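You operate a simulated robot arm through the tools that you are given. There is no shell and no other tool. Be economical: measure what you need, move in short steps, check, and stop when the job is done.

You are at the controls of a simulated robot arm. One attempt, no reset.

JOB
Board the damp medium navy sock at the heat on the job card.
Fine: pull it straight on to the medium blue form, set the heat dial, rail switch on; watch till the time display says DONE, switch off, watch the heat fall to 35 C.

Only the result counts: the job must be done as asked and must still hold three seconds after the hand-in. Knocking over, shifting, dropping, spilling or breaking anything else fails it.

ROBOT AND FRAMES
A 5-joint arm with a two-finger parallel gripper on a trunk, on a base that drives. Base frame: it is fixed to the floor where the robot stands at the start and does not move with it; the origin is under the middle of the robot, x ahead of it, y to its left, z up; the surface under the hand at the start is at about z = 0.8. Readings come in m, rad, newtons and seconds.
It reaches about 1.134 m from its shoulder. Its first joint turns from -2.601 to 2.601 rad. Places, roughly: heat dial [0.7, 0.8, 1.1]; medium navy sock (25x6x3 cm) [0.5, 1, 0.9]; rail heat display [0.7, 0.9, 1.2]; rail switch [0.6, 0.9, 0.9]; rail time display [0.7, 0.8, 1]. Payload 1.57 kg.
The tool frame sits at the grasp point between the pads (the TCP): z along the fingers, y along the line on which they close. The tips reach 0.03 m beyond it. Largest opening 0.11 m; finger width 0.024, thickness 0.012; the body of the gripper, 0.048 by 0.112 m, starts 0.078 m behind the TCP.
Orientation is that of the tool frame in the base frame, as a unit quaternion [x, y, z, w]. With the fingers straight down and closing along the base's y, the tool's x points along the base's -x, its y along +y and its z along -z.

CONTROLS
- The arm moves only by the tool send_rows. Its argument "moves" is a list of rows, each a list of 3 entries, a list of its own where there are three numbers: the shift along the tool's x, y, z in units of 500 mm (1.0 is 500 mm), then the turn, a rotation vector about the tool's x, y, z in units of 60 degrees (1.0 is 60 degrees), then the closure, from 0 (fully open) to 1 (shut). In form: [[[dx, dy, dz], [rx, ry, rz], fingers], ...]. A call has 1 to 10 rows; each row is the pose to reach, as a shift and turn from the pose commanded when the call began, along the tool's axes at that moment. A call with a number of a shift or a turn outside -1 to 1 is refused whole. Rows are played at 5 a second. More than 0.05 m and 0.15 rad between two rows, or a gripper value outside its range, and nothing of the call is played. A pose out of reach is approached as far as the arm can. The call stops where the force on the tool passes 90 N (or 10 N more than at its start, if that is more) or the arm is blocked; 0.2 s more then pass. The fingers move at their own pace (about 0.072 m/s each) and stop on an object; they squeeze with about 25 N. The grip force told is the motor's: it shows also when the fingers shut on nothing. Time passes only in rows, and 0.2 s behind the last, so rows that repeat a pose let the fingers close. The reply holds the time, the measured pose of the TCP, the force on the tool along the base axes, the opening and the grip force, in the units named above and with some noise, with the torque about the TCP (base axes, N m) and any sound that the robot's microphone picked up.
- Cameras (640 x 400 px; columns grow to the right, rows downward): "scene" is now at [0.0357, 0.2477, 1.7232]; the picture's right is [0.42, -0.91, 0.00], its down [-0.48, -0.23, -0.85] and it looks along [0.77, 0.36, -0.53] (base axes); focal length 296 px, centre (320, 200). "wrist" rides on the gripper at [0.07, 0.016, -0.141] in the tool frame; the picture's right is [-0.23, 0.97, 0.00], its down [-0.85, -0.20, -0.48] and it looks along [-0.47, -0.11, 0.88] (tool axes); focal length 222 px, centre (320, 200). There is no depth. A picture from a camera that has moved, and an enlarged one, comes with that camera's place and axes in the base frame and with its lens. The place of the scene camera against the robot may be out by one fixed shift of up to 0.018 m in any direction.
- capture(camera): a new picture of that camera. It takes no simulated time.
- lift_body(by): slides the trunk up (or, below 0, down) by that many m; the arm and the scene camera ride with it, the base frame stays. It gives what a move gives, with no picture.
- steer(legs): drives the robot by 1 to 6 legs, each [ahead, turn to the left] in m and rad, along the robot's own axes; the way and the turn of a leg run together, so that a leg with both is an arc; at most 1.5 m and 3.142 rad a leg. The arm and the cameras ride along, it lands a little off, and it stops where it bumps. It gives what a move gives.
- turn_head(pan, tilt): turns the head with the scene camera to pan (to the left, within 2.705 rad either way) and tilt (down, from -0.506 to 1.204), counted from straight ahead of the robot. It gives what a move gives.
- zoom(camera, box): a new picture of the part [left, top, right, bottom] of that camera's present view, enlarged. It takes no simulated time.
- close_job(): hands the job in; it is judged then, once.

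Go step by step. Nothing tells you exact positions but the pictures and the camera data: compare them with the known pose of the tool, close in by small moves and look again before you grip or let go. The budget is 120 turns and 90 pictures, counting those below and the enlarged ones. Unless the task says otherwise, let go and move clear before handing in, and close with one line.

The tools are called after "Request:" as a command line: name --argument value ..., lists and objects as JSON in quotes. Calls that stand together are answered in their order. send_rows: Moves the arm, as the interface text tells. Its arguments: {"type":"object","properties":{"moves":{"type":"array","items":{"type":"array"}}},"required":["moves"]} The other tools are called the same way: lift_body (by) slides the trunk up or down; steer (legs) drives the base; turn_head (pan, tilt) turns the head that bears the scene camera; capture (camera) takes a picture; zoom (camera, box) takes an enlarged picture of a part of a camera's view; close_job () hands the job in.

At the start:

```text
t: 0.0
eef_pos: [0.7354, 0.3791, 0.9998]
ee_rot: [0.004, 1.0, 0.0, 0.0]
contact_force: [0.5, 0.0, 0.1]
moment: [-0.03, 0.01, 0.0]
width: 0.1099
grip_force: 0.0
trunk travel left (down, up): [-0.733, 0.237]
robot x, y, heading: [-0.0052, 0.0354, -0.001]
head pan, tilt: [0.438, 0.564]
```

scene: 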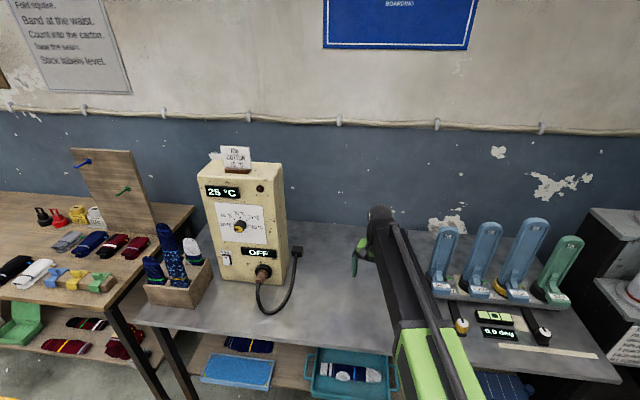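
wrist: 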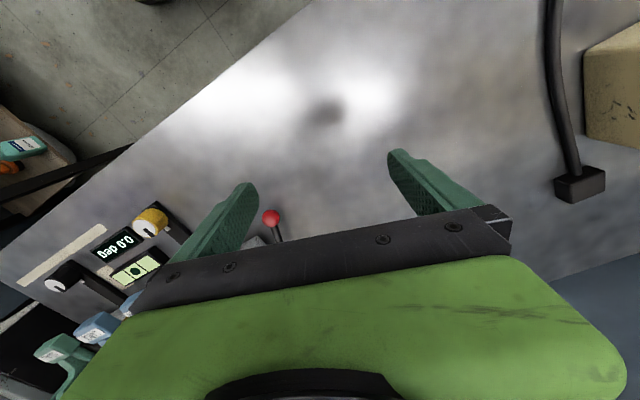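

I see a bench with a heater box, a bin of socks, and four forms (three blue, one green) on the right. I'll zoom in on the details.

Request:
zoom --camera "scene" --box '[190, 140, 310, 290]'

Request:
zoom --camera "scene" --box '[420, 200, 620, 360]'

Request:
zoom --camera "scene" --box '[120, 210, 240, 320]'

Request:
zoom --camera "scene" --box '[190, 130, 290, 200]'

```text
2.67 times, centred on (250, 215) of scene
camera zoom: at [0.0357, 0.2477, 1.7232], right [0.42, -0.91, 0.0], down [-0.48, -0.23, -0.85], along [0.77, 0.36, -0.53], focal length 790 px, centre (507, 160)
```

zoom: 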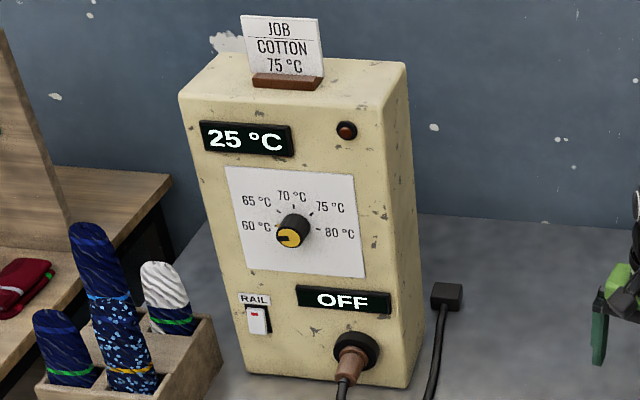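

```text
2.50 times, centred on (520, 280) of scene
camera zoom: at [0.0357, 0.2477, 1.7232], right [0.42, -0.91, 0.0], down [-0.48, -0.23, -0.85], along [0.77, 0.36, -0.53], focal length 740 px, centre (-180, 0)
```

zoom: 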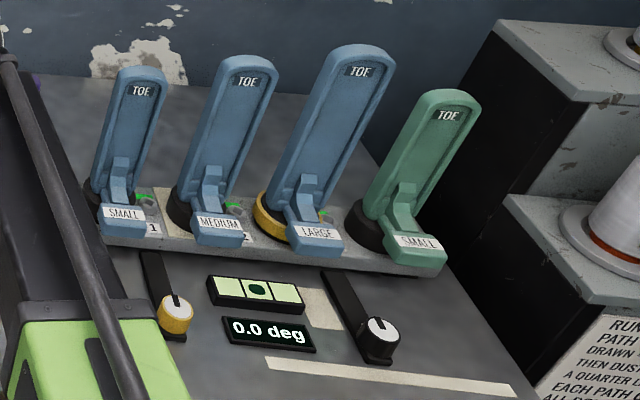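

```text
3.64 times, centred on (180, 265) of scene
camera zoom: at [0.0357, 0.2477, 1.7232], right [0.42, -0.91, 0.0], down [-0.48, -0.23, -0.85], along [0.77, 0.36, -0.53], focal length 1077 px, centre (829, -36)
```

zoom: 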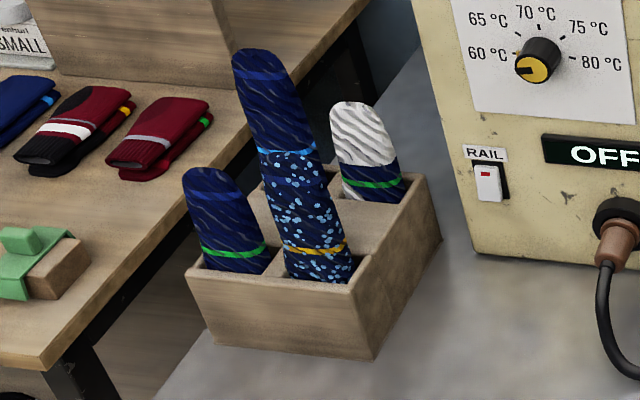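

```text
5.71 times, centred on (240, 165) of scene
camera zoom: at [0.0357, 0.2477, 1.7232], right [0.42, -0.91, 0.0], down [-0.48, -0.23, -0.85], along [0.77, 0.36, -0.53], focal length 1692 px, centre (777, 400)
```

zoom: 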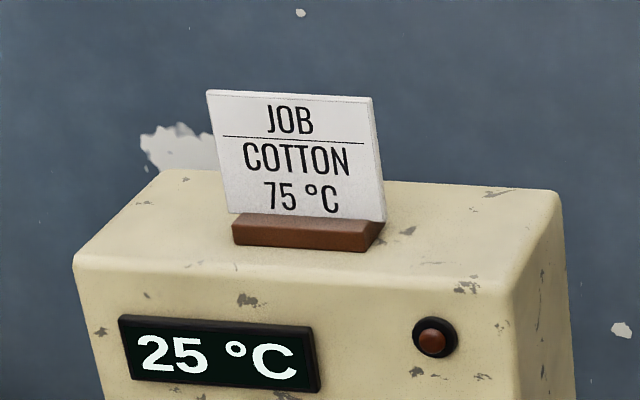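

The job card says 75 °C, and the dial sits near 60. I'll look around for signs and other details before choosing the sock.

Request:
turn_head --pan 0.9 --tilt 0.35

Request:
capture --camera "scene"

Request:
turn_head --pan 0.2 --tilt 0.35

Request:
capture --camera "scene"

```text
t: 0.9
eef_pos: [0.7357, 0.3776, 1.0003]
ee_rot: [0.005, 1.0, -0.001, 0.0]
contact_force: [0.7, 0.2, -0.4]
moment: [0.0, -0.02, 0.0]
width: 0.11
grip_force: 0.1
trunk travel left (down, up): [-0.733, 0.237]
robot x, y, heading: [-0.0036, 0.0315, 0.002]
head pan, tilt: [0.901, 0.351]
```

```text
83 pictures are left
camera scene: at [0.0127, 0.2822, 1.7428], right [0.78, -0.62, 0.0], down [-0.21, -0.27, -0.94], along [0.58, 0.73, -0.34], focal length 296 px, centre (320, 200)
```

scene: 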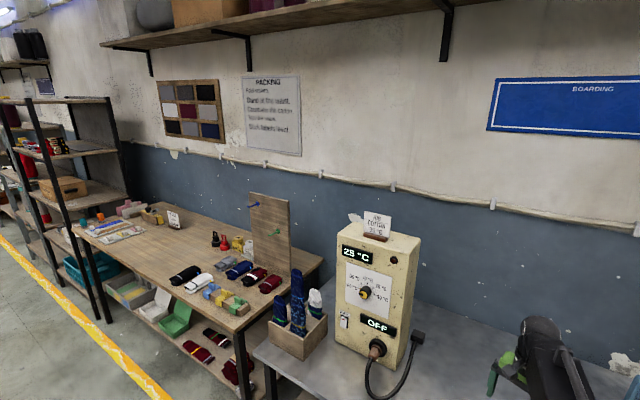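

```text
t: 2.0
eef_pos: [0.7365, 0.3785, 1.0]
ee_rot: [0.005, 1.0, 0.0, 0.0]
contact_force: [0.0, 0.0, -1.2]
moment: [-0.02, -0.01, -0.01]
width: 0.1099
grip_force: 0.0
trunk travel left (down, up): [-0.733, 0.237]
robot x, y, heading: [-0.0047, 0.0351, -0.001]
head pan, tilt: [0.201, 0.351]
```

```text
82 pictures are left
camera scene: at [0.0459, 0.2283, 1.7427], right [0.2, -0.98, 0.0], down [-0.34, -0.07, -0.94], along [0.92, 0.19, -0.34], focal length 296 px, centre (320, 200)
```

scene: 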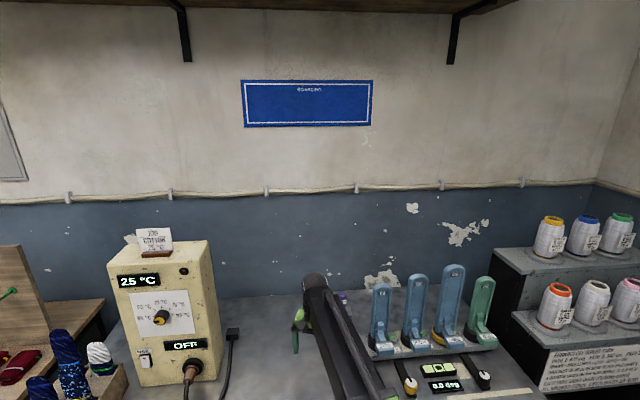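

The tall navy sock speckled with drops and about 25 cm long fits the job. Next I'll look closely at the forms and the rail devices.

Request:
turn_head --pan -0.1 --tilt 0.65

Request:
zoom --camera "scene" --box '[280, 100, 440, 200]'

Request:
capture --camera "scene"

```text
t: 2.8
eef_pos: [0.7364, 0.3759, 1.0007]
ee_rot: [0.005, 1.0, 0.0, 0.0]
contact_force: [0.5, 0.9, 0.1]
moment: [-0.04, 0.03, 0.01]
width: 0.11
grip_force: 0.1
trunk travel left (down, up): [-0.733, 0.237]
robot x, y, heading: [-0.0071, 0.0328, 0.004]
head pan, tilt: [-0.099, 0.649]
```

```text
4.00 times, centred on (360, 150) of scene
camera zoom: at [0.0411, 0.2011, 1.7157], right [-0.1, -0.99, 0.0], down [-0.6, 0.06, -0.8], along [0.79, -0.08, -0.6], focal length 1184 px, centre (160, 400)
```

zoom: 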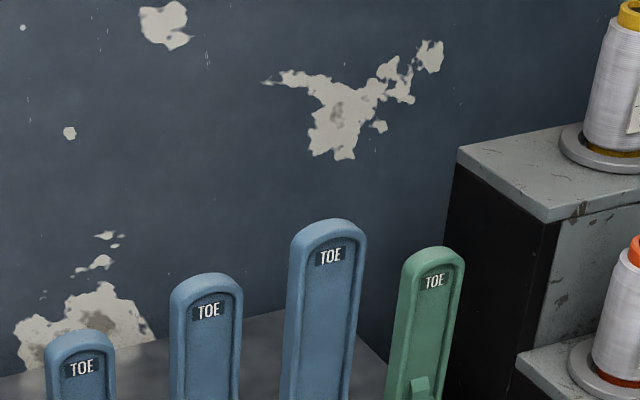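

```text
80 pictures are left
camera scene: at [0.0411, 0.2011, 1.7157], right [-0.1, -0.99, 0.0], down [-0.6, 0.06, -0.8], along [0.79, -0.08, -0.6], focal length 296 px, centre (320, 200)
```

scene: 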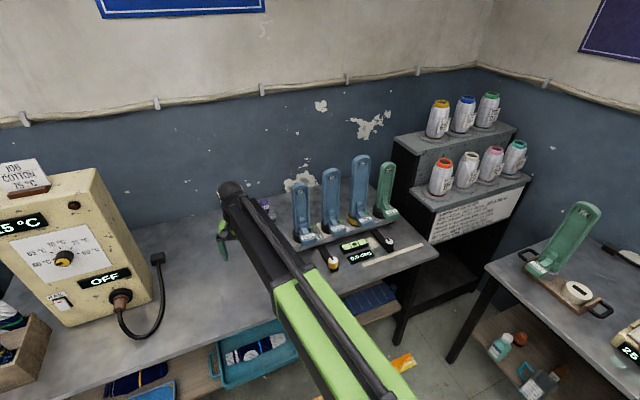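

Request:
zoom --camera "scene" --box '[270, 150, 430, 280]'

```text
3.08 times, centred on (350, 215) of scene
camera zoom: at [0.0411, 0.2011, 1.7157], right [-0.1, -0.99, 0.0], down [-0.6, 0.06, -0.8], along [0.79, -0.08, -0.6], focal length 911 px, centre (228, 154)
```

zoom: 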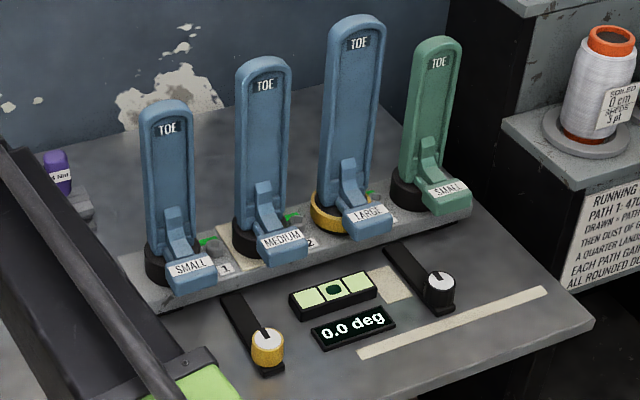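

The bench seems yawed about 0.29 rad relative to my frame. The sock is on the left at about (0.58, 1.15) and the medium form at about (1.0, 0.04), so I'll raise and retract the arm, then drive left.

Request:
lift_body --by 0.2

Request:
send_rows --moves '[[[0.08, -0.04, -0.02], [0, 0, 0], 0], [[0.16, -0.08, -0.04], [0, 0, 0], 0], [[0.24, -0.12, -0.06], [0, 0, 0], 0], [[0.32, -0.16, -0.08], [0, 0, 0], 0], [[0.4, -0.2, -0.1], [0, 0, 0], 0], [[0.48, -0.24, -0.1], [0, 0, 0], 0], [[0.56, -0.28, -0.1], [0, 0, 0], 0]]'

Request:
capture --camera "scene"

```text
t: 5.0
eef_pos: [0.736, 0.377, 1.1998]
ee_rot: [0.006, 1.0, 0.001, 0.0]
contact_force: [0.2, 0.0, 0.2]
moment: [0.0, 0.02, 0.01]
width: 0.1098
grip_force: 0.1
trunk travel left (down, up): [-0.933, 0.037]
robot x, y, heading: [-0.0051, 0.0335, -0.003]
head pan, tilt: [-0.099, 0.649]
```

```text
t: 6.5
eef_pos: [0.5129, 0.2686, 1.2001]
ee_rot: [0.005, 1.0, 0.0, -0.002]
contact_force: [0.8, 1.1, -1.1]
moment: [0.01, -0.06, 0.0]
width: 0.1101
grip_force: 0.0
out of reach, approached as far as the arm can: row 1, 2, 3, 4, 5, 6, 7
trunk travel left (down, up): [-0.933, 0.037]
robot x, y, heading: [-0.0046, 0.0339, -0.002]
head pan, tilt: [-0.099, 0.649]
```

```text
78 pictures are left
camera scene: at [0.0407, 0.2008, 1.9157], right [-0.1, -0.99, 0.0], down [-0.6, 0.06, -0.8], along [0.79, -0.08, -0.6], focal length 296 px, centre (320, 200)
```

scene: 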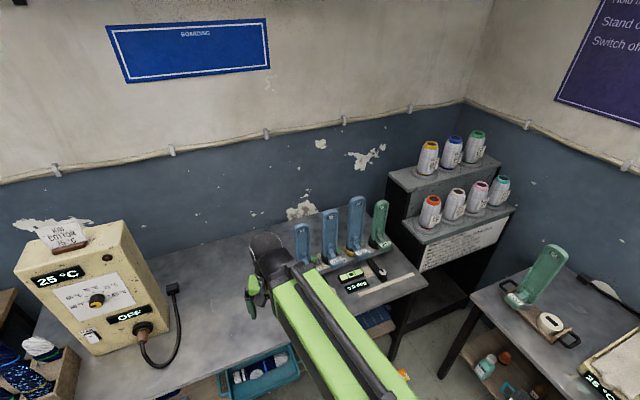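

The arm retracted but didn't rise. I'll test the height it can reach and read the purple sign on the right.

Request:
send_rows --moves '[[[0, 0, -0.1], [0, 0, 0], 0], [[0, 0, -0.2], [0, 0, 0], 0], [[0, 0, -0.3], [0, 0, 0], 0]]'

Request:
turn_head --pan -0.7 --tilt 0.3

Request:
capture --camera "scene"

```text
t: 7.3
eef_pos: [0.514, 0.2675, 1.1997]
ee_rot: [0.004, 1.0, 0.0, 0.001]
contact_force: [-0.1, 0.0, 0.9]
moment: [-0.03, 0.03, 0.01]
width: 0.1099
grip_force: 0.1
out of reach, approached as far as the arm can: row 1, 2, 3
trunk travel left (down, up): [-0.933, 0.037]
robot x, y, heading: [-0.0002, 0.0368, 0.003]
head pan, tilt: [-0.099, 0.649]
```

```text
t: 8.3
eef_pos: [0.5137, 0.2685, 1.1996]
ee_rot: [0.005, 1.0, 0.0, 0.0]
contact_force: [-0.1, 0.5, 0.4]
moment: [0.0, -0.01, -0.01]
width: 0.1101
grip_force: 0.1
trunk travel left (down, up): [-0.933, 0.037]
robot x, y, heading: [-0.0044, 0.0315, -0.005]
head pan, tilt: [-0.7, 0.3]
```

```text
77 pictures are left
camera scene: at [0.026, 0.1496, 1.9474], right [-0.64, -0.76, 0.0], down [-0.23, 0.19, -0.96], along [0.73, -0.62, -0.3], focal length 296 px, centre (320, 200)
```

scene: 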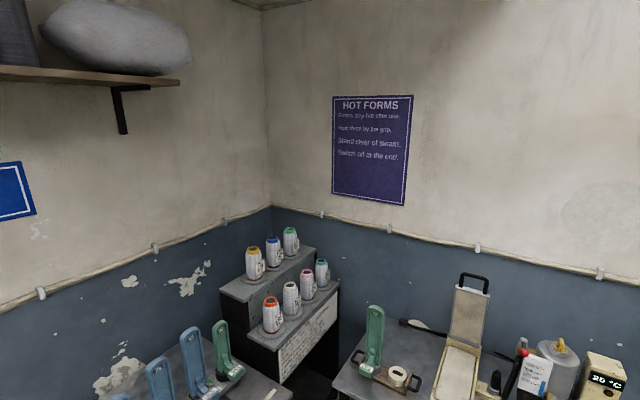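

Hot forms sign noted (stand clear of steam, switch off at end). I'll test height with the arm further out.

Request:
send_rows --moves '[[[-0.08, 0.04, 0.0], [0, 0, 0], 0], [[-0.16, 0.08, 0.0], [0, 0, 0], 0], [[-0.24, 0.12, 0.0], [0, 0, 0], 0], [[-0.32, 0.16, 0.0], [0, 0, 0], 0], [[-0.4, 0.2, 0.0], [0, 0, 0], 0], [[-0.4, 0.2, -0.1], [0, 0, 0], 0], [[-0.4, 0.2, -0.2], [0, 0, 0], 0], [[-0.4, 0.2, -0.3], [0, 0, 0], 0]]'

```text
t: 10.2
eef_pos: [0.7144, 0.3614, 1.2017]
ee_rot: [0.004, 1.0, 0.0, 0.0]
contact_force: [1.1, 0.9, 1.1]
moment: [0.02, -0.02, -0.01]
width: 0.11
grip_force: 0.2
out of reach, approached as far as the arm can: row 3, 4, 5, 6, 7, 8
trunk travel left (down, up): [-0.933, 0.037]
robot x, y, heading: [-0.0023, 0.0344, 0.001]
head pan, tilt: [-0.7, 0.3]
```

Tool-down height is limited, so I'll test tilting the tool towards horizontal, which should reach higher.

Request:
send_rows --moves '[[[0, 0, 0], [-0.062, -0.125, 0], 0], [[0, 0, 0], [-0.124, -0.25, 0], 0], [[0, 0, 0], [-0.186, -0.375, 0], 0], [[0, 0, 0], [-0.248, -0.5, 0], 0], [[0, 0, 0], [-0.31, -0.625, 0], 0], [[0, 0, 0], [-0.372, -0.75, 0], 0], [[0, 0, 0], [-0.434, -0.875, 0], 0]]'

Request:
send_rows --moves '[[[0, 0, 0], [-0.062, -0.125, 0], 0], [[0, 0, 0], [-0.124, -0.25, 0], 0], [[0, 0, 0], [-0.186, -0.375, 0], 0], [[0, 0, 0], [-0.229, -0.46, 0], 0]]'

```text
t: 11.8
eef_pos: [0.7143, 0.3604, 1.3151]
ee_rot: [0.004, 0.872, 0.216, 0.44]
contact_force: [0.6, 0.4, 0.4]
moment: [0.02, 0.02, -0.02]
width: 0.1099
grip_force: 0.2
out of reach, approached as far as the arm can: row 2, 3, 4, 5, 6, 7
trunk travel left (down, up): [-0.933, 0.037]
robot x, y, heading: [-0.0021, 0.0359, -0.005]
head pan, tilt: [-0.7, 0.3]
```

```text
t: 12.8
eef_pos: [0.7316, 0.3678, 1.4347]
ee_rot: [0.003, 0.711, 0.31, 0.631]
contact_force: [0.5, 0.3, -0.4]
moment: [0.0, -0.02, -0.02]
width: 0.1098
grip_force: 0.0
out of reach, approached as far as the arm can: row 1, 2, 3, 4
trunk travel left (down, up): [-0.933, 0.037]
robot x, y, heading: [-0.0079, 0.0345, -0.003]
head pan, tilt: [-0.7, 0.3]
```

A horizontal tool reaches z ≈ 1.43, so I'll work with the fingers horizontal. I'll spin the gripper so it closes horizontally with the camera on top, then drive left.

Request:
send_rows --moves '[[[0, 0, 0], [0, 0, 0.14], 0], [[0, 0, 0], [0, 0, 0.28], 0], [[0, 0, 0], [0, 0, 0.42], 0], [[0, 0, 0], [0, 0, 0.56], 0], [[0, 0, 0], [0, 0, 0.7], 0], [[0, 0, 0], [0, 0, 0.84], 0], [[0, 0, 0], [0, 0, 0.98], 0]]'

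Request:
send_rows --moves '[[[0, 0, 0], [0, 0, 0.14], 0], [[0, 0, 0], [0, 0, 0.28], 0], [[0, 0, 0], [0, 0, 0.42], 0], [[0, 0, 0], [0, 0, 0.56], 0], [[0, 0, 0], [0, 0, 0.7], 0], [[0, 0, 0], [0, 0, 0.84], 0], [[0, 0, 0], [0, 0, 0.98], 0]]'

Request:
send_rows --moves '[[[0, 0, 0], [0, 0, 0.14], 0], [[0, 0, 0], [0, 0, 0.28], 0], [[0, 0, 0], [0, 0, 0.42], 0], [[0, 0, 0], [0, 0, 0.56], 0], [[0, 0, 0], [0, 0, 0.6], 0]]'

```text
t: 14.3
eef_pos: [0.7303, 0.367, 1.4365]
ee_rot: [0.352, 0.616, 0.582, 0.398]
contact_force: [-0.2, -0.2, 0.0]
moment: [-0.01, 0.02, 0.02]
width: 0.1099
grip_force: 0.1
trunk travel left (down, up): [-0.933, 0.037]
robot x, y, heading: [-0.0036, 0.0302, -0.004]
head pan, tilt: [-0.7, 0.3]
```

```text
t: 15.9
eef_pos: [0.7301, 0.3668, 1.4355]
ee_rot: [0.61, 0.365, 0.701, 0.061]
contact_force: [-0.7, 0.0, 0.0]
moment: [0.01, 0.01, 0.02]
width: 0.1099
grip_force: 0.0
trunk travel left (down, up): [-0.933, 0.037]
robot x, y, heading: [-0.0055, 0.0314, 0.0]
head pan, tilt: [-0.7, 0.3]
```

```text
t: 17.1
eef_pos: [0.7311, 0.366, 1.4363]
ee_rot: [0.692, 0.159, 0.686, -0.159]
contact_force: [0.5, -0.3, 0.8]
moment: [0.02, -0.02, -0.02]
width: 0.11
grip_force: 0.0
trunk travel left (down, up): [-0.933, 0.037]
robot x, y, heading: [-0.0072, 0.0346, -0.004]
head pan, tilt: [-0.7, 0.3]
```

The tool is horizontal at azimuth 0.45 with the camera up. Now I'll drive left towards the sock bin.

Request:
steer --legs '[[0, 1.726], [0.85, 0], [0, -1.89]]'

Request:
turn_head --pan 0.5 --tilt 0.7

Request:
capture --camera "scene"

Request:
capture --camera "wrist"

```text
t: 18.7
eef_pos: [0.6477, 0.5085, 1.4351]
ee_rot: [0.672, 0.23, 0.667, -0.225]
contact_force: [0.1, 0.7, -0.2]
moment: [-0.01, 0.02, -0.02]
width: 0.1099
grip_force: 0.1
trunk travel left (down, up): [-0.933, 0.037]
robot x, y, heading: [-0.0063, 0.035, 0.169]
head pan, tilt: [-0.7, 0.3]
stopped in leg 1: the robot was blocked; the commanded pose is now the measured one
```

```text
t: 20.1
eef_pos: [0.6504, 0.5085, 1.4352]
ee_rot: [0.672, 0.231, 0.666, -0.227]
contact_force: [0.4, -0.4, 0.6]
moment: [-0.03, 0.01, -0.02]
width: 0.1101
grip_force: 0.0
trunk travel left (down, up): [-0.933, 0.037]
robot x, y, heading: [-0.0084, 0.0409, 0.162]
head pan, tilt: [0.499, 0.7]
```

```text
76 pictures are left
camera scene: at [-0.0068, 0.2567, 1.9114], right [0.61, -0.79, 0.0], down [-0.51, -0.4, -0.77], along [0.6, 0.47, -0.64], focal length 296 px, centre (320, 200)
```

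scene: 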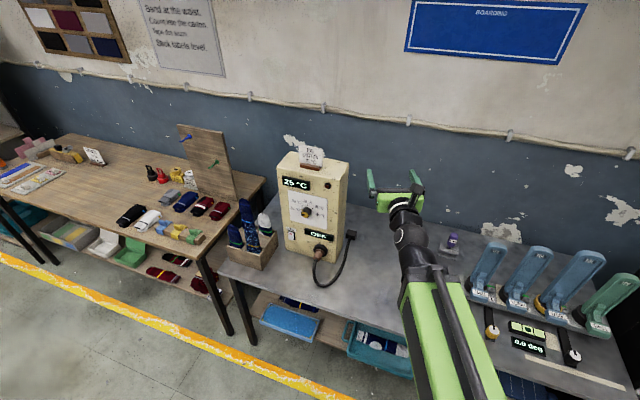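

```text
75 pictures are left
camera wrist: at [0.547, 0.41, 1.5069], right [0.59, -0.77, -0.22], down [-0.51, -0.14, -0.85], along [0.63, 0.62, -0.47], focal length 222 px, centre (320, 200)
```

wrist: 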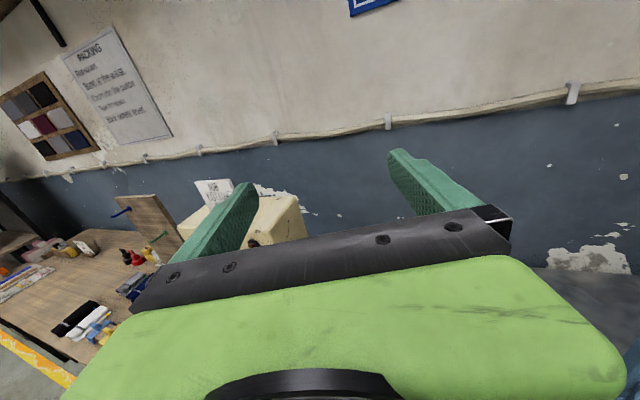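

The turn was blocked, and the arm looks clear, so probably the base touched something below. I'll back off and try again.

Request:
steer --legs '[[-0.3, 0]]'

Request:
turn_head --pan 0.3 --tilt 1.2

Request:
capture --camera "scene"

```text
t: 22.1
eef_pos: [0.3445, 0.458, 1.4361]
ee_rot: [0.672, 0.23, 0.667, -0.226]
contact_force: [-1.0, -0.9, 0.0]
moment: [-0.03, -0.01, -0.03]
width: 0.11
grip_force: 0.1
trunk travel left (down, up): [-0.933, 0.037]
robot x, y, heading: [-0.3096, -0.0099, 0.166]
head pan, tilt: [0.499, 0.7]
```

```text
t: 23.1
eef_pos: [0.3471, 0.4589, 1.4359]
ee_rot: [0.673, 0.229, 0.667, -0.225]
contact_force: [-0.6, 0.3, 0.1]
moment: [0.02, 0.02, 0.02]
width: 0.1102
grip_force: 0.1
trunk travel left (down, up): [-0.933, 0.037]
robot x, y, heading: [-0.3064, -0.0112, 0.162]
head pan, tilt: [0.3, 1.201]
```

```text
74 pictures are left
camera scene: at [-0.3269, 0.1795, 1.8754], right [0.45, -0.89, 0.0], down [-0.83, -0.42, -0.36], along [0.32, 0.16, -0.93], focal length 296 px, centre (320, 200)
```

scene: 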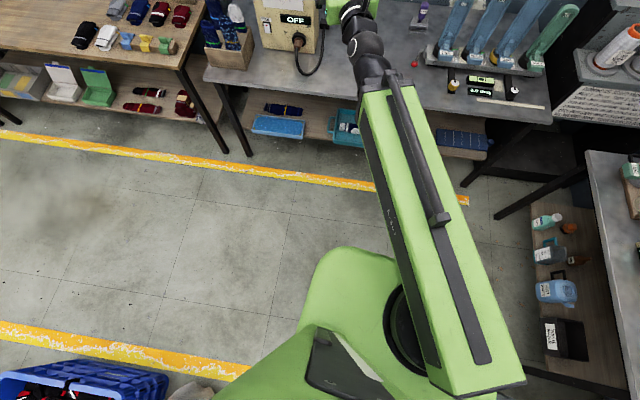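

I can't see the contact from here. I'm now 0.3 m further back, so I'll try the turn again.

Request:
steer --legs '[[0, 1.1]]'

```text
t: 24.6
eef_pos: [0.1784, 0.6329, 1.4345]
ee_rot: [0.63, 0.328, 0.626, -0.322]
contact_force: [0.4, -0.5, -0.9]
moment: [0.01, 0.03, -0.04]
width: 0.1102
grip_force: 0.0
trunk travel left (down, up): [-0.933, 0.037]
robot x, y, heading: [-0.3084, -0.0068, 0.407]
head pan, tilt: [0.3, 1.201]
stopped in leg 1: the robot was blocked; the commanded pose is now the measured one
```

Blocked again, so I'll look around the base, especially behind it.

Request:
turn_head --pan 2.4 --tilt 0.9

Request:
capture --camera "scene"

Request:
turn_head --pan -2.2 --tilt 0.9

Request:
capture --camera "scene"

```text
t: 26.6
eef_pos: [0.1801, 0.6329, 1.4353]
ee_rot: [0.63, 0.327, 0.626, -0.322]
contact_force: [-0.1, -0.3, -0.1]
moment: [-0.01, -0.01, 0.01]
width: 0.1103
grip_force: 0.0
trunk travel left (down, up): [-0.933, 0.037]
robot x, y, heading: [-0.3128, -0.0064, 0.406]
head pan, tilt: [2.4, 0.901]
```

```text
73 pictures are left
camera scene: at [-0.4884, 0.1639, 1.8951], right [0.33, 0.94, 0.0], down [0.74, -0.26, -0.62], along [-0.59, 0.2, -0.78], focal length 296 px, centre (320, 200)
```

scene: 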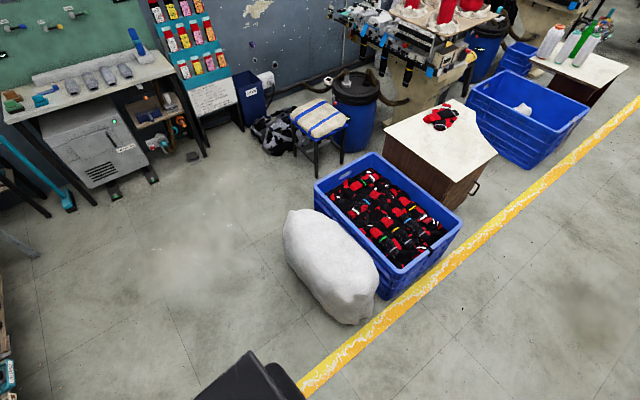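

```text
t: 30.3
eef_pos: [0.1787, 0.6312, 1.4355]
ee_rot: [0.631, 0.327, 0.626, -0.321]
contact_force: [-0.3, -0.5, 0.4]
moment: [0.0, 0.01, 0.01]
width: 0.1104
grip_force: 0.1
trunk travel left (down, up): [-0.933, 0.037]
robot x, y, heading: [-0.3094, -0.002, 0.407]
head pan, tilt: [-2.201, 0.901]
```

```text
72 pictures are left
camera scene: at [-0.4336, 0.0655, 1.8952], right [-0.98, 0.22, 0.0], down [0.17, 0.76, -0.62], along [-0.14, -0.61, -0.78], focal length 296 px, centre (320, 200)
```

scene: 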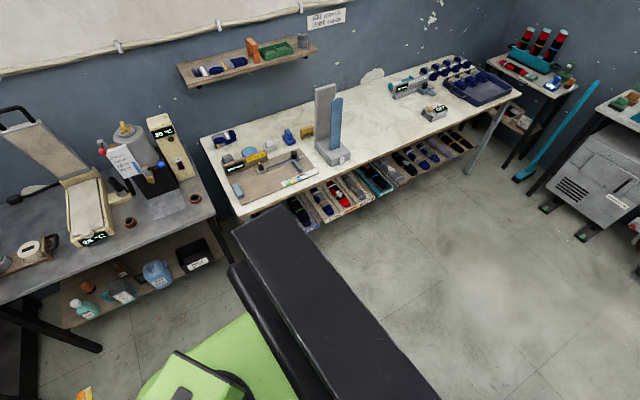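

Nothing visible touches the robot. I'll try a small turn to see whether it's really blocked.

Request:
steer --legs '[[0, 0.3]]'

```text
t: 31.7
eef_pos: [-0.0124, 0.7427, 1.4357]
ee_rot: [0.58, 0.41, 0.578, -0.403]
contact_force: [0.3, 1.1, -0.4]
moment: [0.01, -0.02, -0.02]
width: 0.1101
grip_force: 0.1
trunk travel left (down, up): [-0.933, 0.037]
robot x, y, heading: [-0.3174, -0.0013, 0.628]
head pan, tilt: [-2.201, 0.901]
stopped in leg 1: the robot was blocked; the commanded pose is now the measured one
```

It moves about 0.22 each time, so the "block" looks like a long-leg effect rather than an obstacle. I'll use small legs.

Request:
steer --legs '[[0, 0.18], [0, 0.18], [0, 0.18], [0, 0.18], [0, 0.18], [0, 0.18]]'

```text
t: 33.1
eef_pos: [-0.169, 0.7917, 1.4362]
ee_rot: [0.535, 0.467, 0.533, -0.46]
contact_force: [-1.0, -0.6, -0.4]
moment: [0.0, -0.03, 0.0]
width: 0.11
grip_force: 0.1
trunk travel left (down, up): [-0.933, 0.037]
robot x, y, heading: [-0.3191, 0.0056, 0.802]
head pan, tilt: [-2.201, 0.901]
stopped in leg 2: the robot was blocked; the commanded pose is now the measured one
```

Still blocked after one leg. I want to see what surrounds the base more carefully, so I'll look straight down on each side.

Request:
turn_head --pan 1.4 --tilt 1.2

Request:
capture --camera "scene"

Request:
turn_head --pan -1.2 --tilt 1.2

Request:
capture --camera "scene"

```text
t: 36.1
eef_pos: [-0.167, 0.7918, 1.4354]
ee_rot: [0.536, 0.467, 0.533, -0.46]
contact_force: [0.7, 0.1, -0.3]
moment: [-0.03, 0.0, 0.03]
width: 0.11
grip_force: 0.1
trunk travel left (down, up): [-0.933, 0.037]
robot x, y, heading: [-0.3214, 0.0001, 0.808]
head pan, tilt: [1.4, 1.201]
```

```text
71 pictures are left
camera scene: at [-0.5052, 0.1409, 1.8753], right [0.81, 0.59, 0.0], down [0.55, -0.75, -0.36], along [-0.21, 0.29, -0.93], focal length 296 px, centre (320, 200)
```

scene: 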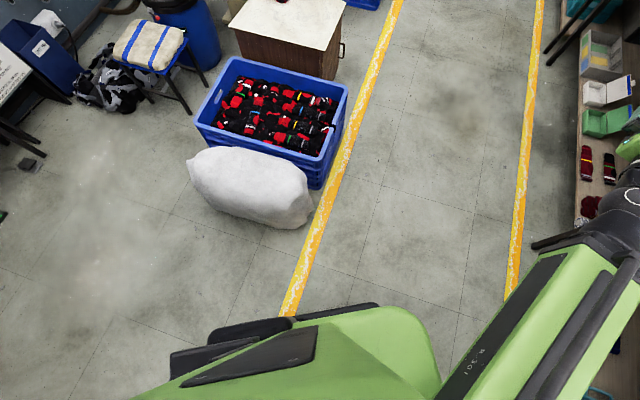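

```text
t: 38.5
eef_pos: [-0.1669, 0.792, 1.4355]
ee_rot: [0.536, 0.466, 0.533, -0.46]
contact_force: [0.1, -0.2, -0.4]
moment: [0.02, -0.02, 0.0]
width: 0.1101
grip_force: 0.1
trunk travel left (down, up): [-0.933, 0.037]
robot x, y, heading: [-0.3206, 0.0054, 0.809]
head pan, tilt: [-1.201, 1.201]
```

```text
70 pictures are left
camera scene: at [-0.4204, 0.0744, 1.8754], right [-0.38, -0.92, 0.0], down [-0.86, 0.36, -0.36], along [0.33, -0.14, -0.93], focal length 296 px, centre (320, 200)
```

scene: 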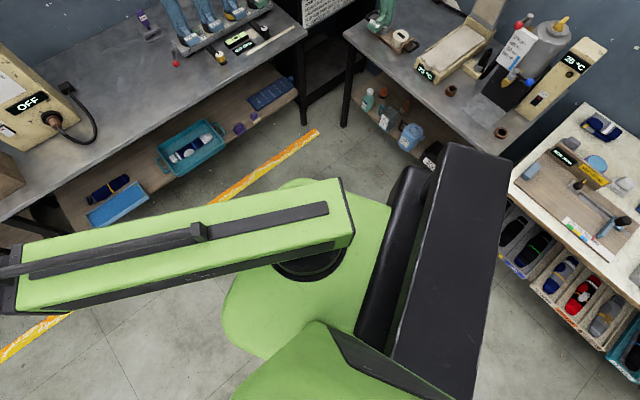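

All round the base is clear, so it may be the extended arm lagging. I'll retract the arm radially, then turn.

Request:
send_rows --moves '[[[0, 0, -0.09], [0, 0, 0], 0], [[0, 0, -0.18], [0, 0, 0], 0], [[0, 0, -0.27], [0, 0, 0], 0], [[0, 0, -0.36], [0, 0, 0], 0], [[0, 0, -0.45], [0, 0, 0], 0], [[0, 0, -0.5], [0, 0, 0], 0]]'

Request:
steer --legs '[[0, 0.6]]'

```text
t: 39.9
eef_pos: [-0.1672, 0.7925, 1.4345]
ee_rot: [0.536, 0.466, 0.533, -0.46]
contact_force: [0.8, 1.1, 0.0]
moment: [-0.03, 0.0, 0.02]
width: 0.1101
grip_force: 0.0
out of reach, approached as far as the arm can: row 1, 2, 3, 4, 5, 6
trunk travel left (down, up): [-0.933, 0.037]
robot x, y, heading: [-0.3227, 0.0072, 0.811]
head pan, tilt: [-1.201, 1.201]
```

```text
t: 41.6
eef_pos: [-0.552, 0.7747, 1.4371]
ee_rot: [0.409, 0.58, 0.409, -0.574]
contact_force: [0.3, -1.1, 0.4]
moment: [-0.03, 0.0, -0.06]
width: 0.11
grip_force: 0.1
trunk travel left (down, up): [-0.933, 0.037]
robot x, y, heading: [-0.3319, 0.0061, 1.221]
head pan, tilt: [-1.201, 1.201]
stopped in leg 1: the robot was blocked; the commanded pose is now the measured one
```

Progress continues anyway. I'll finish the turn and drive towards the sock.

Request:
steer --legs '[[0, 0.2], [0.9, 0]]'

```text
t: 47.1
eef_pos: [-0.5566, 1.6173, 1.4354]
ee_rot: [0.353, 0.617, 0.351, -0.61]
contact_force: [0.0, 1.0, 0.3]
moment: [0.02, 0.03, -0.02]
width: 0.1099
grip_force: 0.0
trunk travel left (down, up): [-0.933, 0.037]
robot x, y, heading: [-0.2008, 0.9022, 1.424]
head pan, tilt: [-1.201, 1.201]
```

I arrived near the target spot. Now I'll turn right so the arm faces the bench.

Request:
steer --legs '[[0, -1.55]]'

Request:
turn_head --pan 0.4 --tilt 0.6

Request:
capture --camera "scene"

```text
t: 49.1
eef_pos: [-0.2175, 1.7031, 1.4359]
ee_rot: [0.479, 0.524, 0.477, -0.518]
contact_force: [-0.7, 0.3, 0.4]
moment: [-0.02, 0.0, -0.05]
width: 0.1101
grip_force: 0.0
trunk travel left (down, up): [-0.933, 0.037]
robot x, y, heading: [-0.1872, 0.8957, 1.022]
head pan, tilt: [-1.201, 1.201]
stopped in leg 1: the robot was blocked; the commanded pose is now the measured one
```

```text
t: 50.7
eef_pos: [-0.2166, 1.7029, 1.4362]
ee_rot: [0.479, 0.523, 0.477, -0.518]
contact_force: [0.2, 0.1, 0.2]
moment: [0.0, 0.0, 0.0]
width: 0.1102
grip_force: 0.0
trunk travel left (down, up): [-0.933, 0.037]
robot x, y, heading: [-0.1904, 0.8944, 1.016]
head pan, tilt: [0.4, 0.6]
```

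```text
69 pictures are left
camera scene: at [-0.3365, 1.0399, 1.9199], right [0.99, -0.15, 0.0], down [-0.09, -0.56, -0.82], along [0.13, 0.82, -0.57], focal length 296 px, centre (320, 200)
```

scene: 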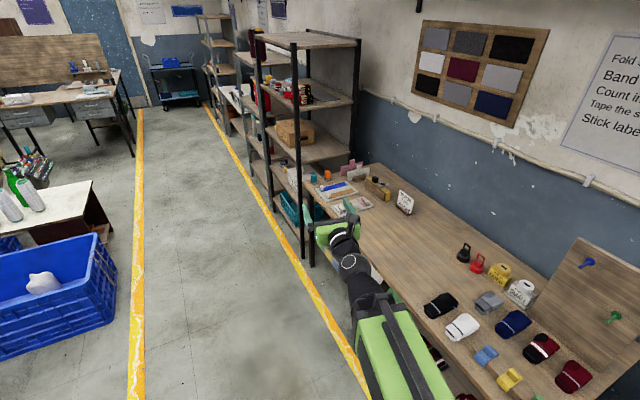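

The arm is clear of the rack. Continuing the turn.

Request:
steer --legs '[[0, -0.35], [0, -0.35], [0, -0.35]]'

Request:
steer --legs '[[0, -0.35], [0, -0.35]]'

```text
t: 52.2
eef_pos: [0.0444, 1.6702, 1.4362]
ee_rot: [0.558, 0.439, 0.554, -0.435]
contact_force: [0.4, 0.2, -0.5]
moment: [0.01, 0.0, 0.02]
width: 0.1103
grip_force: 0.1
trunk travel left (down, up): [-0.933, 0.037]
robot x, y, heading: [-0.1808, 0.8916, 0.745]
head pan, tilt: [0.4, 0.6]
stopped in leg 1: the robot was blocked; the commanded pose is now the measured one
```

```text
t: 53.5
eef_pos: [0.253, 1.5784, 1.4356]
ee_rot: [0.613, 0.359, 0.607, -0.357]
contact_force: [-0.9, 0.3, 0.1]
moment: [-0.02, 0.03, 0.01]
width: 0.1099
grip_force: 0.1
trunk travel left (down, up): [-0.933, 0.037]
robot x, y, heading: [-0.1692, 0.8801, 0.512]
head pan, tilt: [0.4, 0.6]
stopped in leg 1: the robot was blocked; the commanded pose is now the measured one
```

Request:
steer --legs '[[0, -0.35]]'

Request:
steer --legs '[[0, -0.35]]'

Request:
turn_head --pan 0.45 --tilt 0.75

Request:
capture --camera "scene"

```text
t: 54.9
eef_pos: [0.4324, 1.4323, 1.4363]
ee_rot: [0.656, 0.27, 0.651, -0.268]
contact_force: [-0.7, 0.0, -1.3]
moment: [0.03, 0.01, -0.01]
width: 0.1099
grip_force: 0.0
trunk travel left (down, up): [-0.933, 0.037]
robot x, y, heading: [-0.1651, 0.8737, 0.277]
head pan, tilt: [0.4, 0.6]
stopped in leg 1: the robot was blocked; the commanded pose is now the measured one
```

```text
t: 56.4
eef_pos: [0.5901, 1.1911, 1.4359]
ee_rot: [0.693, 0.154, 0.688, -0.153]
contact_force: [0.4, -1.1, -0.2]
moment: [0.01, 0.01, -0.02]
width: 0.1097
grip_force: 0.1
trunk travel left (down, up): [-0.933, 0.037]
robot x, y, heading: [-0.1653, 0.8645, -0.062]
head pan, tilt: [0.4, 0.6]
```

```text
t: 57.1
eef_pos: [0.5896, 1.1924, 1.4351]
ee_rot: [0.692, 0.153, 0.688, -0.152]
contact_force: [-0.1, 0.8, 0.4]
moment: [-0.02, 0.01, 0.0]
width: 0.11
grip_force: 0.1
trunk travel left (down, up): [-0.933, 0.037]
robot x, y, heading: [-0.1679, 0.8635, -0.062]
head pan, tilt: [0.45, 0.75]
```

```text
68 pictures are left
camera scene: at [-0.1213, 1.076, 1.9071], right [0.38, -0.93, 0.0], down [-0.63, -0.26, -0.73], along [0.68, 0.28, -0.68], focal length 296 px, centre (320, 200)
```

scene: 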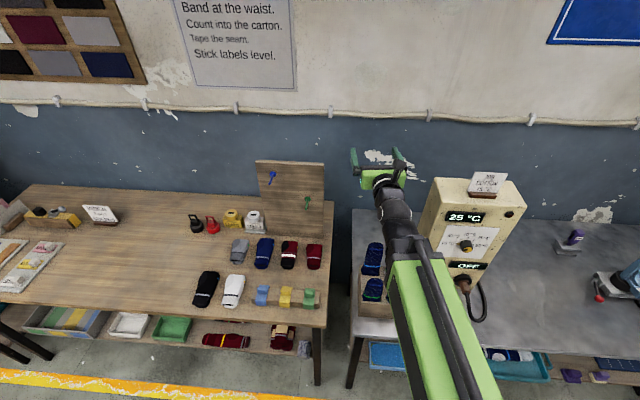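

The arm hides the bin, so I'll back off a bit to view the socks with both cameras.

Request:
steer --legs '[[-0.22, 0]]'

Request:
capture --camera "scene"

Request:
capture --camera "wrist"

```text
t: 58.8
eef_pos: [0.3662, 1.2055, 1.4368]
ee_rot: [0.693, 0.155, 0.687, -0.153]
contact_force: [0.3, 0.8, 0.5]
moment: [0.0, 0.02, 0.0]
width: 0.11
grip_force: 0.1
trunk travel left (down, up): [-0.933, 0.037]
robot x, y, heading: [-0.3878, 0.8753, -0.062]
head pan, tilt: [0.45, 0.75]
```

```text
67 pictures are left
camera scene: at [-0.345, 1.0893, 1.9071], right [0.38, -0.92, 0.0], down [-0.63, -0.26, -0.73], along [0.68, 0.28, -0.68], focal length 296 px, centre (320, 200)
```

scene: 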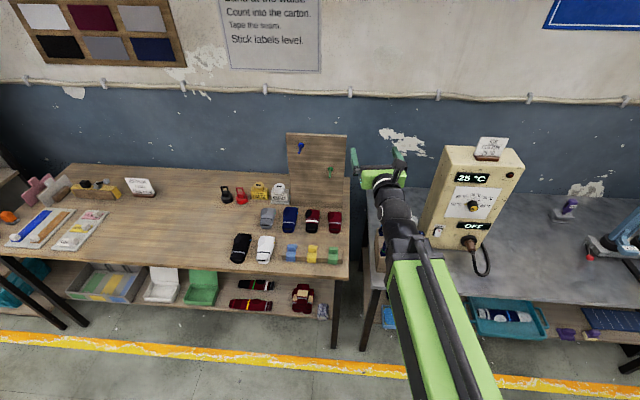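

```text
66 pictures are left
camera wrist: at [0.245, 1.1315, 1.5078], right [0.41, -0.88, -0.23], down [-0.52, -0.02, -0.85], along [0.75, 0.47, -0.47], focal length 222 px, centre (320, 200)
```

wrist: 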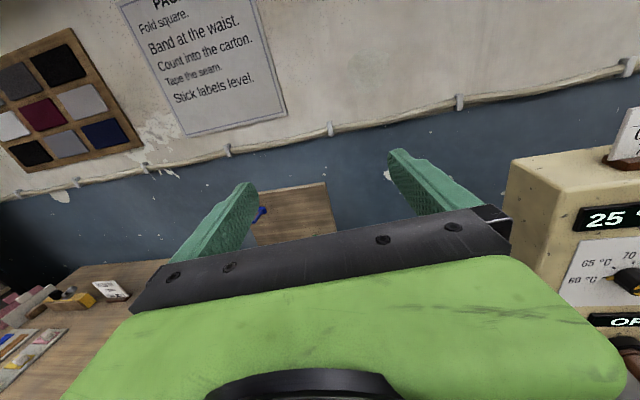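

The arm at its relative angle blocks the head. I'll swing the arm right so the head can see the socks.

Request:
send_rows --moves '[[[0, 0.0986, -0.0031], [-0.0602, 0, 0], 0], [[0, 0.1968, -0.0124], [-0.1203, 0, 0], 0], [[0, 0.2942, -0.0279], [-0.1805, 0, 0], 0], [[0, 0.3905, -0.0495], [-0.2406, 0, 0], 0], [[0, 0.4852, -0.0771], [-0.3008, 0, 0], 0], [[0, 0.578, -0.1106], [-0.361, 0, 0], 0], [[0, 0.6684, -0.1499], [-0.4211, 0, 0], 0], [[0, 0.7563, -0.195], [-0.4813, 0, 0], 0], [[0, 0.8411, -0.2458], [-0.5414, 0, 0], 0], [[0, 0.9226, -0.3008], [-0.6016, 0, 0], 0]]'

Request:
turn_head --pan 0.2 --tilt 0.65

Request:
capture --camera "scene"

```text
t: 61.0
eef_pos: [0.4271, 0.7252, 1.4382]
ee_rot: [0.705, -0.066, 0.703, 0.068]
contact_force: [-1.0, 0.2, 0.8]
moment: [-0.01, 0.02, 0.03]
width: 0.11
grip_force: 0.1
trunk travel left (down, up): [-0.933, 0.037]
robot x, y, heading: [-0.3882, 0.8806, -0.066]
head pan, tilt: [0.45, 0.75]
```

```text
t: 61.7
eef_pos: [0.4278, 0.728, 1.4361]
ee_rot: [0.705, -0.067, 0.702, 0.07]
contact_force: [-0.8, -0.1, -0.4]
moment: [-0.03, 0.01, -0.02]
width: 0.1099
grip_force: 0.0
trunk travel left (down, up): [-0.933, 0.037]
robot x, y, heading: [-0.385, 0.8788, -0.063]
head pan, tilt: [0.201, 0.649]
```

```text
65 pictures are left
camera scene: at [-0.3332, 1.0696, 1.9157], right [0.14, -0.99, 0.0], down [-0.6, -0.09, -0.8], along [0.79, 0.11, -0.6], focal length 296 px, centre (320, 200)
```

scene: 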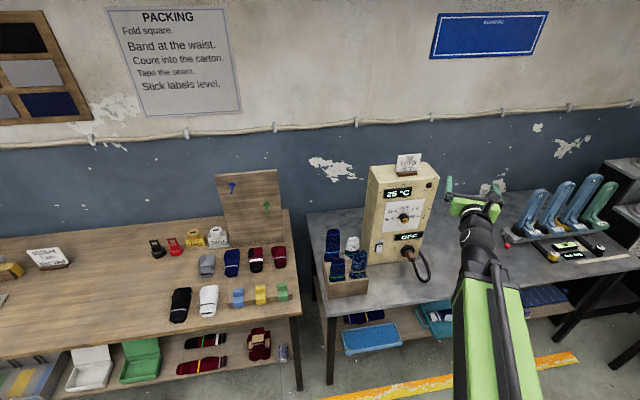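

Request:
zoom --camera "scene" --box '[290, 210, 410, 310]'

```text
4.00 times, centred on (350, 260) of scene
camera zoom: at [-0.3332, 1.0696, 1.9157], right [0.14, -0.99, 0.0], down [-0.6, -0.09, -0.8], along [0.79, 0.11, -0.6], focal length 1184 px, centre (200, -40)
```

zoom: 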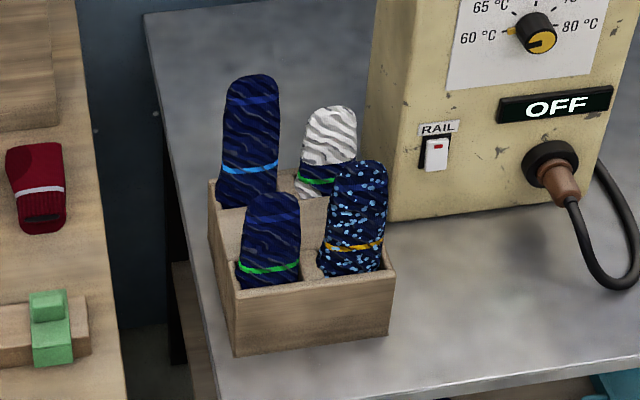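

There are four socks in the bin. The front-right one has droplets and is about 25 cm tall, so it is the damp medium at about (0.50, 1.02) with its toe at z ≈ 1.05, facing azimuth ≈ 0.30. I'll reposition so the arm can face it squarely.

Request:
steer --legs '[[0, -0.43]]'

```text
t: 63.1
eef_pos: [0.3356, 0.472, 1.4375]
ee_rot: [0.685, -0.178, 0.683, 0.18]
contact_force: [0.0, -0.9, 0.7]
moment: [-0.05, 0.0, 0.0]
width: 0.1099
grip_force: 0.0
trunk travel left (down, up): [-0.933, 0.037]
robot x, y, heading: [-0.3863, 0.8682, -0.329]
head pan, tilt: [0.201, 0.649]
stopped in leg 1: the robot was blocked; the commanded pose is now the measured one
```

Request:
steer --legs '[[0, -0.18], [0.175, 0]]'

Request:
steer --legs '[[0, 0.4]]'

Request:
steer --legs '[[0, 0.4]]'

```text
t: 65.6
eef_pos: [0.4016, 0.2612, 1.437]
ee_rot: [0.667, -0.24, 0.663, 0.243]
contact_force: [-1.3, -0.2, 0.7]
moment: [-0.01, -0.01, 0.0]
width: 0.1099
grip_force: 0.1
trunk travel left (down, up): [-0.933, 0.037]
robot x, y, heading: [-0.2369, 0.7824, -0.498]
head pan, tilt: [0.201, 0.649]
stopped in leg 2: the robot was blocked; the commanded pose is now the measured one
```

```text
t: 67.2
eef_pos: [0.547, 0.5236, 1.4366]
ee_rot: [0.699, -0.117, 0.695, 0.12]
contact_force: [0.1, -0.3, -1.2]
moment: [-0.01, -0.01, 0.01]
width: 0.1098
grip_force: 0.1
trunk travel left (down, up): [-0.933, 0.037]
robot x, y, heading: [-0.2373, 0.7961, -0.194]
head pan, tilt: [0.201, 0.649]
stopped in leg 1: the robot was blocked; the commanded pose is now the measured one
```

```text
t: 68.7
eef_pos: [0.594, 0.8158, 1.4372]
ee_rot: [0.709, 0.009, 0.705, -0.003]
contact_force: [0.4, -0.5, 0.7]
moment: [-0.01, 0.02, -0.03]
width: 0.11
grip_force: 0.0
trunk travel left (down, up): [-0.933, 0.037]
robot x, y, heading: [-0.239, 0.8061, 0.108]
head pan, tilt: [0.201, 0.649]
stopped in leg 1: the robot was blocked; the commanded pose is now the measured one
```

Request:
steer --legs '[[0, 0.22]]'

Request:
turn_head --pan 0.0 --tilt 0.8

Request:
capture --camera "scene"

```text
t: 70.3
eef_pos: [0.5703, 1.0017, 1.4363]
ee_rot: [0.703, 0.089, 0.7, -0.084]
contact_force: [0.8, -0.1, 1.0]
moment: [0.0, -0.01, 0.01]
width: 0.11
grip_force: 0.0
trunk travel left (down, up): [-0.933, 0.037]
robot x, y, heading: [-0.2358, 0.8104, 0.312]
head pan, tilt: [0.201, 0.649]
stopped in leg 1: the robot was blocked; the commanded pose is now the measured one
```

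```text
t: 71.0
eef_pos: [0.5692, 1.0013, 1.4366]
ee_rot: [0.704, 0.088, 0.7, -0.083]
contact_force: [-0.6, -0.2, -0.2]
moment: [0.03, 0.01, -0.03]
width: 0.11
grip_force: 0.2
trunk travel left (down, up): [-0.933, 0.037]
robot x, y, heading: [-0.2395, 0.8076, 0.311]
head pan, tilt: [0.0, 0.799]
```

```text
63 pictures are left
camera scene: at [-0.2529, 0.9891, 1.9031], right [0.31, -0.95, 0.0], down [-0.68, -0.22, -0.7], along [0.66, 0.21, -0.72], focal length 296 px, centre (320, 200)
```

scene: 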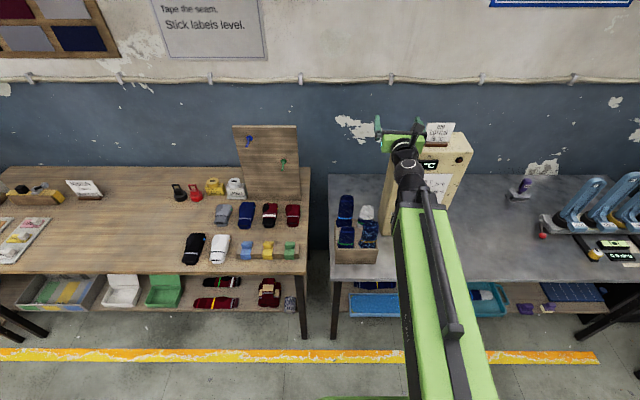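

Request:
zoom --camera "scene" --box '[320, 180, 400, 270]'

```text
4.44 times, centred on (360, 225) of scene
camera zoom: at [-0.2529, 0.9891, 1.9031], right [0.31, -0.95, 0.0], down [-0.68, -0.22, -0.7], along [0.66, 0.21, -0.72], focal length 1316 px, centre (142, 89)
```

zoom: 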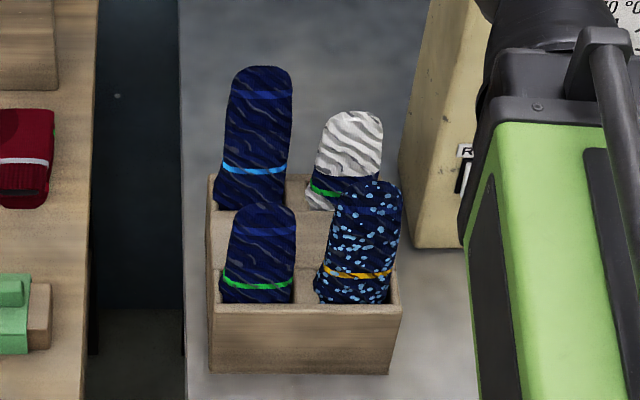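

Box yaw is about 0.31; the sock centre is at about (0.49, 1.02) with its toe at z ≈ 1.047. I'll lower the trunk and pull the gripper back in front of the sock, at azimuth ≈ 0.29.

Request:
lift_body --by -0.1

Request:
send_rows --moves '[[[-0.06, -0.015, -0.056], [0.01, 0, 0], 0], [[-0.12, -0.031, -0.111], [0.02, 0, 0], 0], [[-0.18, -0.046, -0.167], [0.03, 0, 0], 0], [[-0.24, -0.062, -0.222], [0.04, 0, 0], 0.1], [[-0.3, -0.077, -0.278], [0.048, 0, 0], 0.2]]'

Request:
capture --camera "scene"

```text
t: 72.3
eef_pos: [0.5689, 1.0014, 1.3358]
ee_rot: [0.703, 0.089, 0.7, -0.084]
contact_force: [-0.6, 1.3, -0.2]
moment: [0.01, -0.01, 0.04]
width: 0.11
grip_force: 0.1
trunk travel left (down, up): [-0.833, 0.137]
robot x, y, heading: [-0.2395, 0.8079, 0.313]
head pan, tilt: [0.0, 0.799]
```

```text
t: 73.5
eef_pos: [0.5415, 1.0341, 1.3355]
ee_rot: [0.702, 0.106, 0.696, -0.101]
contact_force: [-0.3, -0.5, -0.5]
moment: [-0.02, 0.02, 0.03]
width: 0.0877
grip_force: 0.0
out of reach, approached as far as the arm can: row 1, 2, 3, 4, 5
trunk travel left (down, up): [-0.833, 0.137]
robot x, y, heading: [-0.2349, 0.8085, 0.314]
head pan, tilt: [0.0, 0.799]
```

```text
61 pictures are left
camera scene: at [-0.2529, 0.9889, 1.8031], right [0.31, -0.95, 0.0], down [-0.68, -0.22, -0.7], along [0.66, 0.21, -0.72], focal length 296 px, centre (320, 200)
```

scene: 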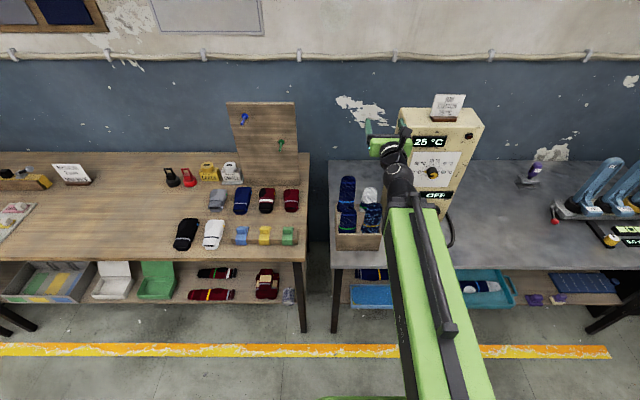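

The arm did not lower. I'll test pure downward and pure outward motions to learn the limits.

Request:
send_rows --moves '[[[-0.08, 0, 0], [0, 0, 0], 0.2], [[-0.16, 0, 0], [0, 0, 0], 0.2]]'

Request:
send_rows --moves '[[[0, 0, 0.08], [0, 0, 0], 0.2], [[0, 0, 0.16], [0, 0, 0], 0.2]]'

Request:
send_rows --moves '[[[-0.08, 0, 0], [0, 0, 0], 0.2], [[-0.16, 0, 0], [0, 0, 0], 0.2], [[-0.24, 0, 0], [0, 0, 0], 0.2]]'

```text
t: 74.2
eef_pos: [0.5424, 1.0347, 1.3363]
ee_rot: [0.701, 0.107, 0.697, -0.102]
contact_force: [-0.1, -0.2, 0.7]
moment: [0.01, -0.02, 0.03]
width: 0.088
grip_force: 0.1
out of reach, approached as far as the arm can: row 1, 2
trunk travel left (down, up): [-0.833, 0.137]
robot x, y, heading: [-0.2384, 0.8089, 0.31]
head pan, tilt: [0.0, 0.799]
```

```text
t: 74.8
eef_pos: [0.6189, 1.0574, 1.3348]
ee_rot: [0.702, 0.107, 0.697, -0.101]
contact_force: [-0.1, 1.2, 0.8]
moment: [-0.02, -0.01, 0.02]
width: 0.088
grip_force: 0.0
trunk travel left (down, up): [-0.833, 0.137]
robot x, y, heading: [-0.2362, 0.8084, 0.312]
head pan, tilt: [0.0, 0.799]
```

```text
t: 75.5
eef_pos: [0.6174, 1.058, 1.336]
ee_rot: [0.701, 0.105, 0.698, -0.101]
contact_force: [-0.1, 0.8, -0.9]
moment: [-0.01, -0.01, 0.0]
width: 0.088
grip_force: 0.1
out of reach, approached as far as the arm can: row 1, 2, 3
trunk travel left (down, up): [-0.833, 0.137]
robot x, y, heading: [-0.2386, 0.8091, 0.311]
head pan, tilt: [0.0, 0.799]
```

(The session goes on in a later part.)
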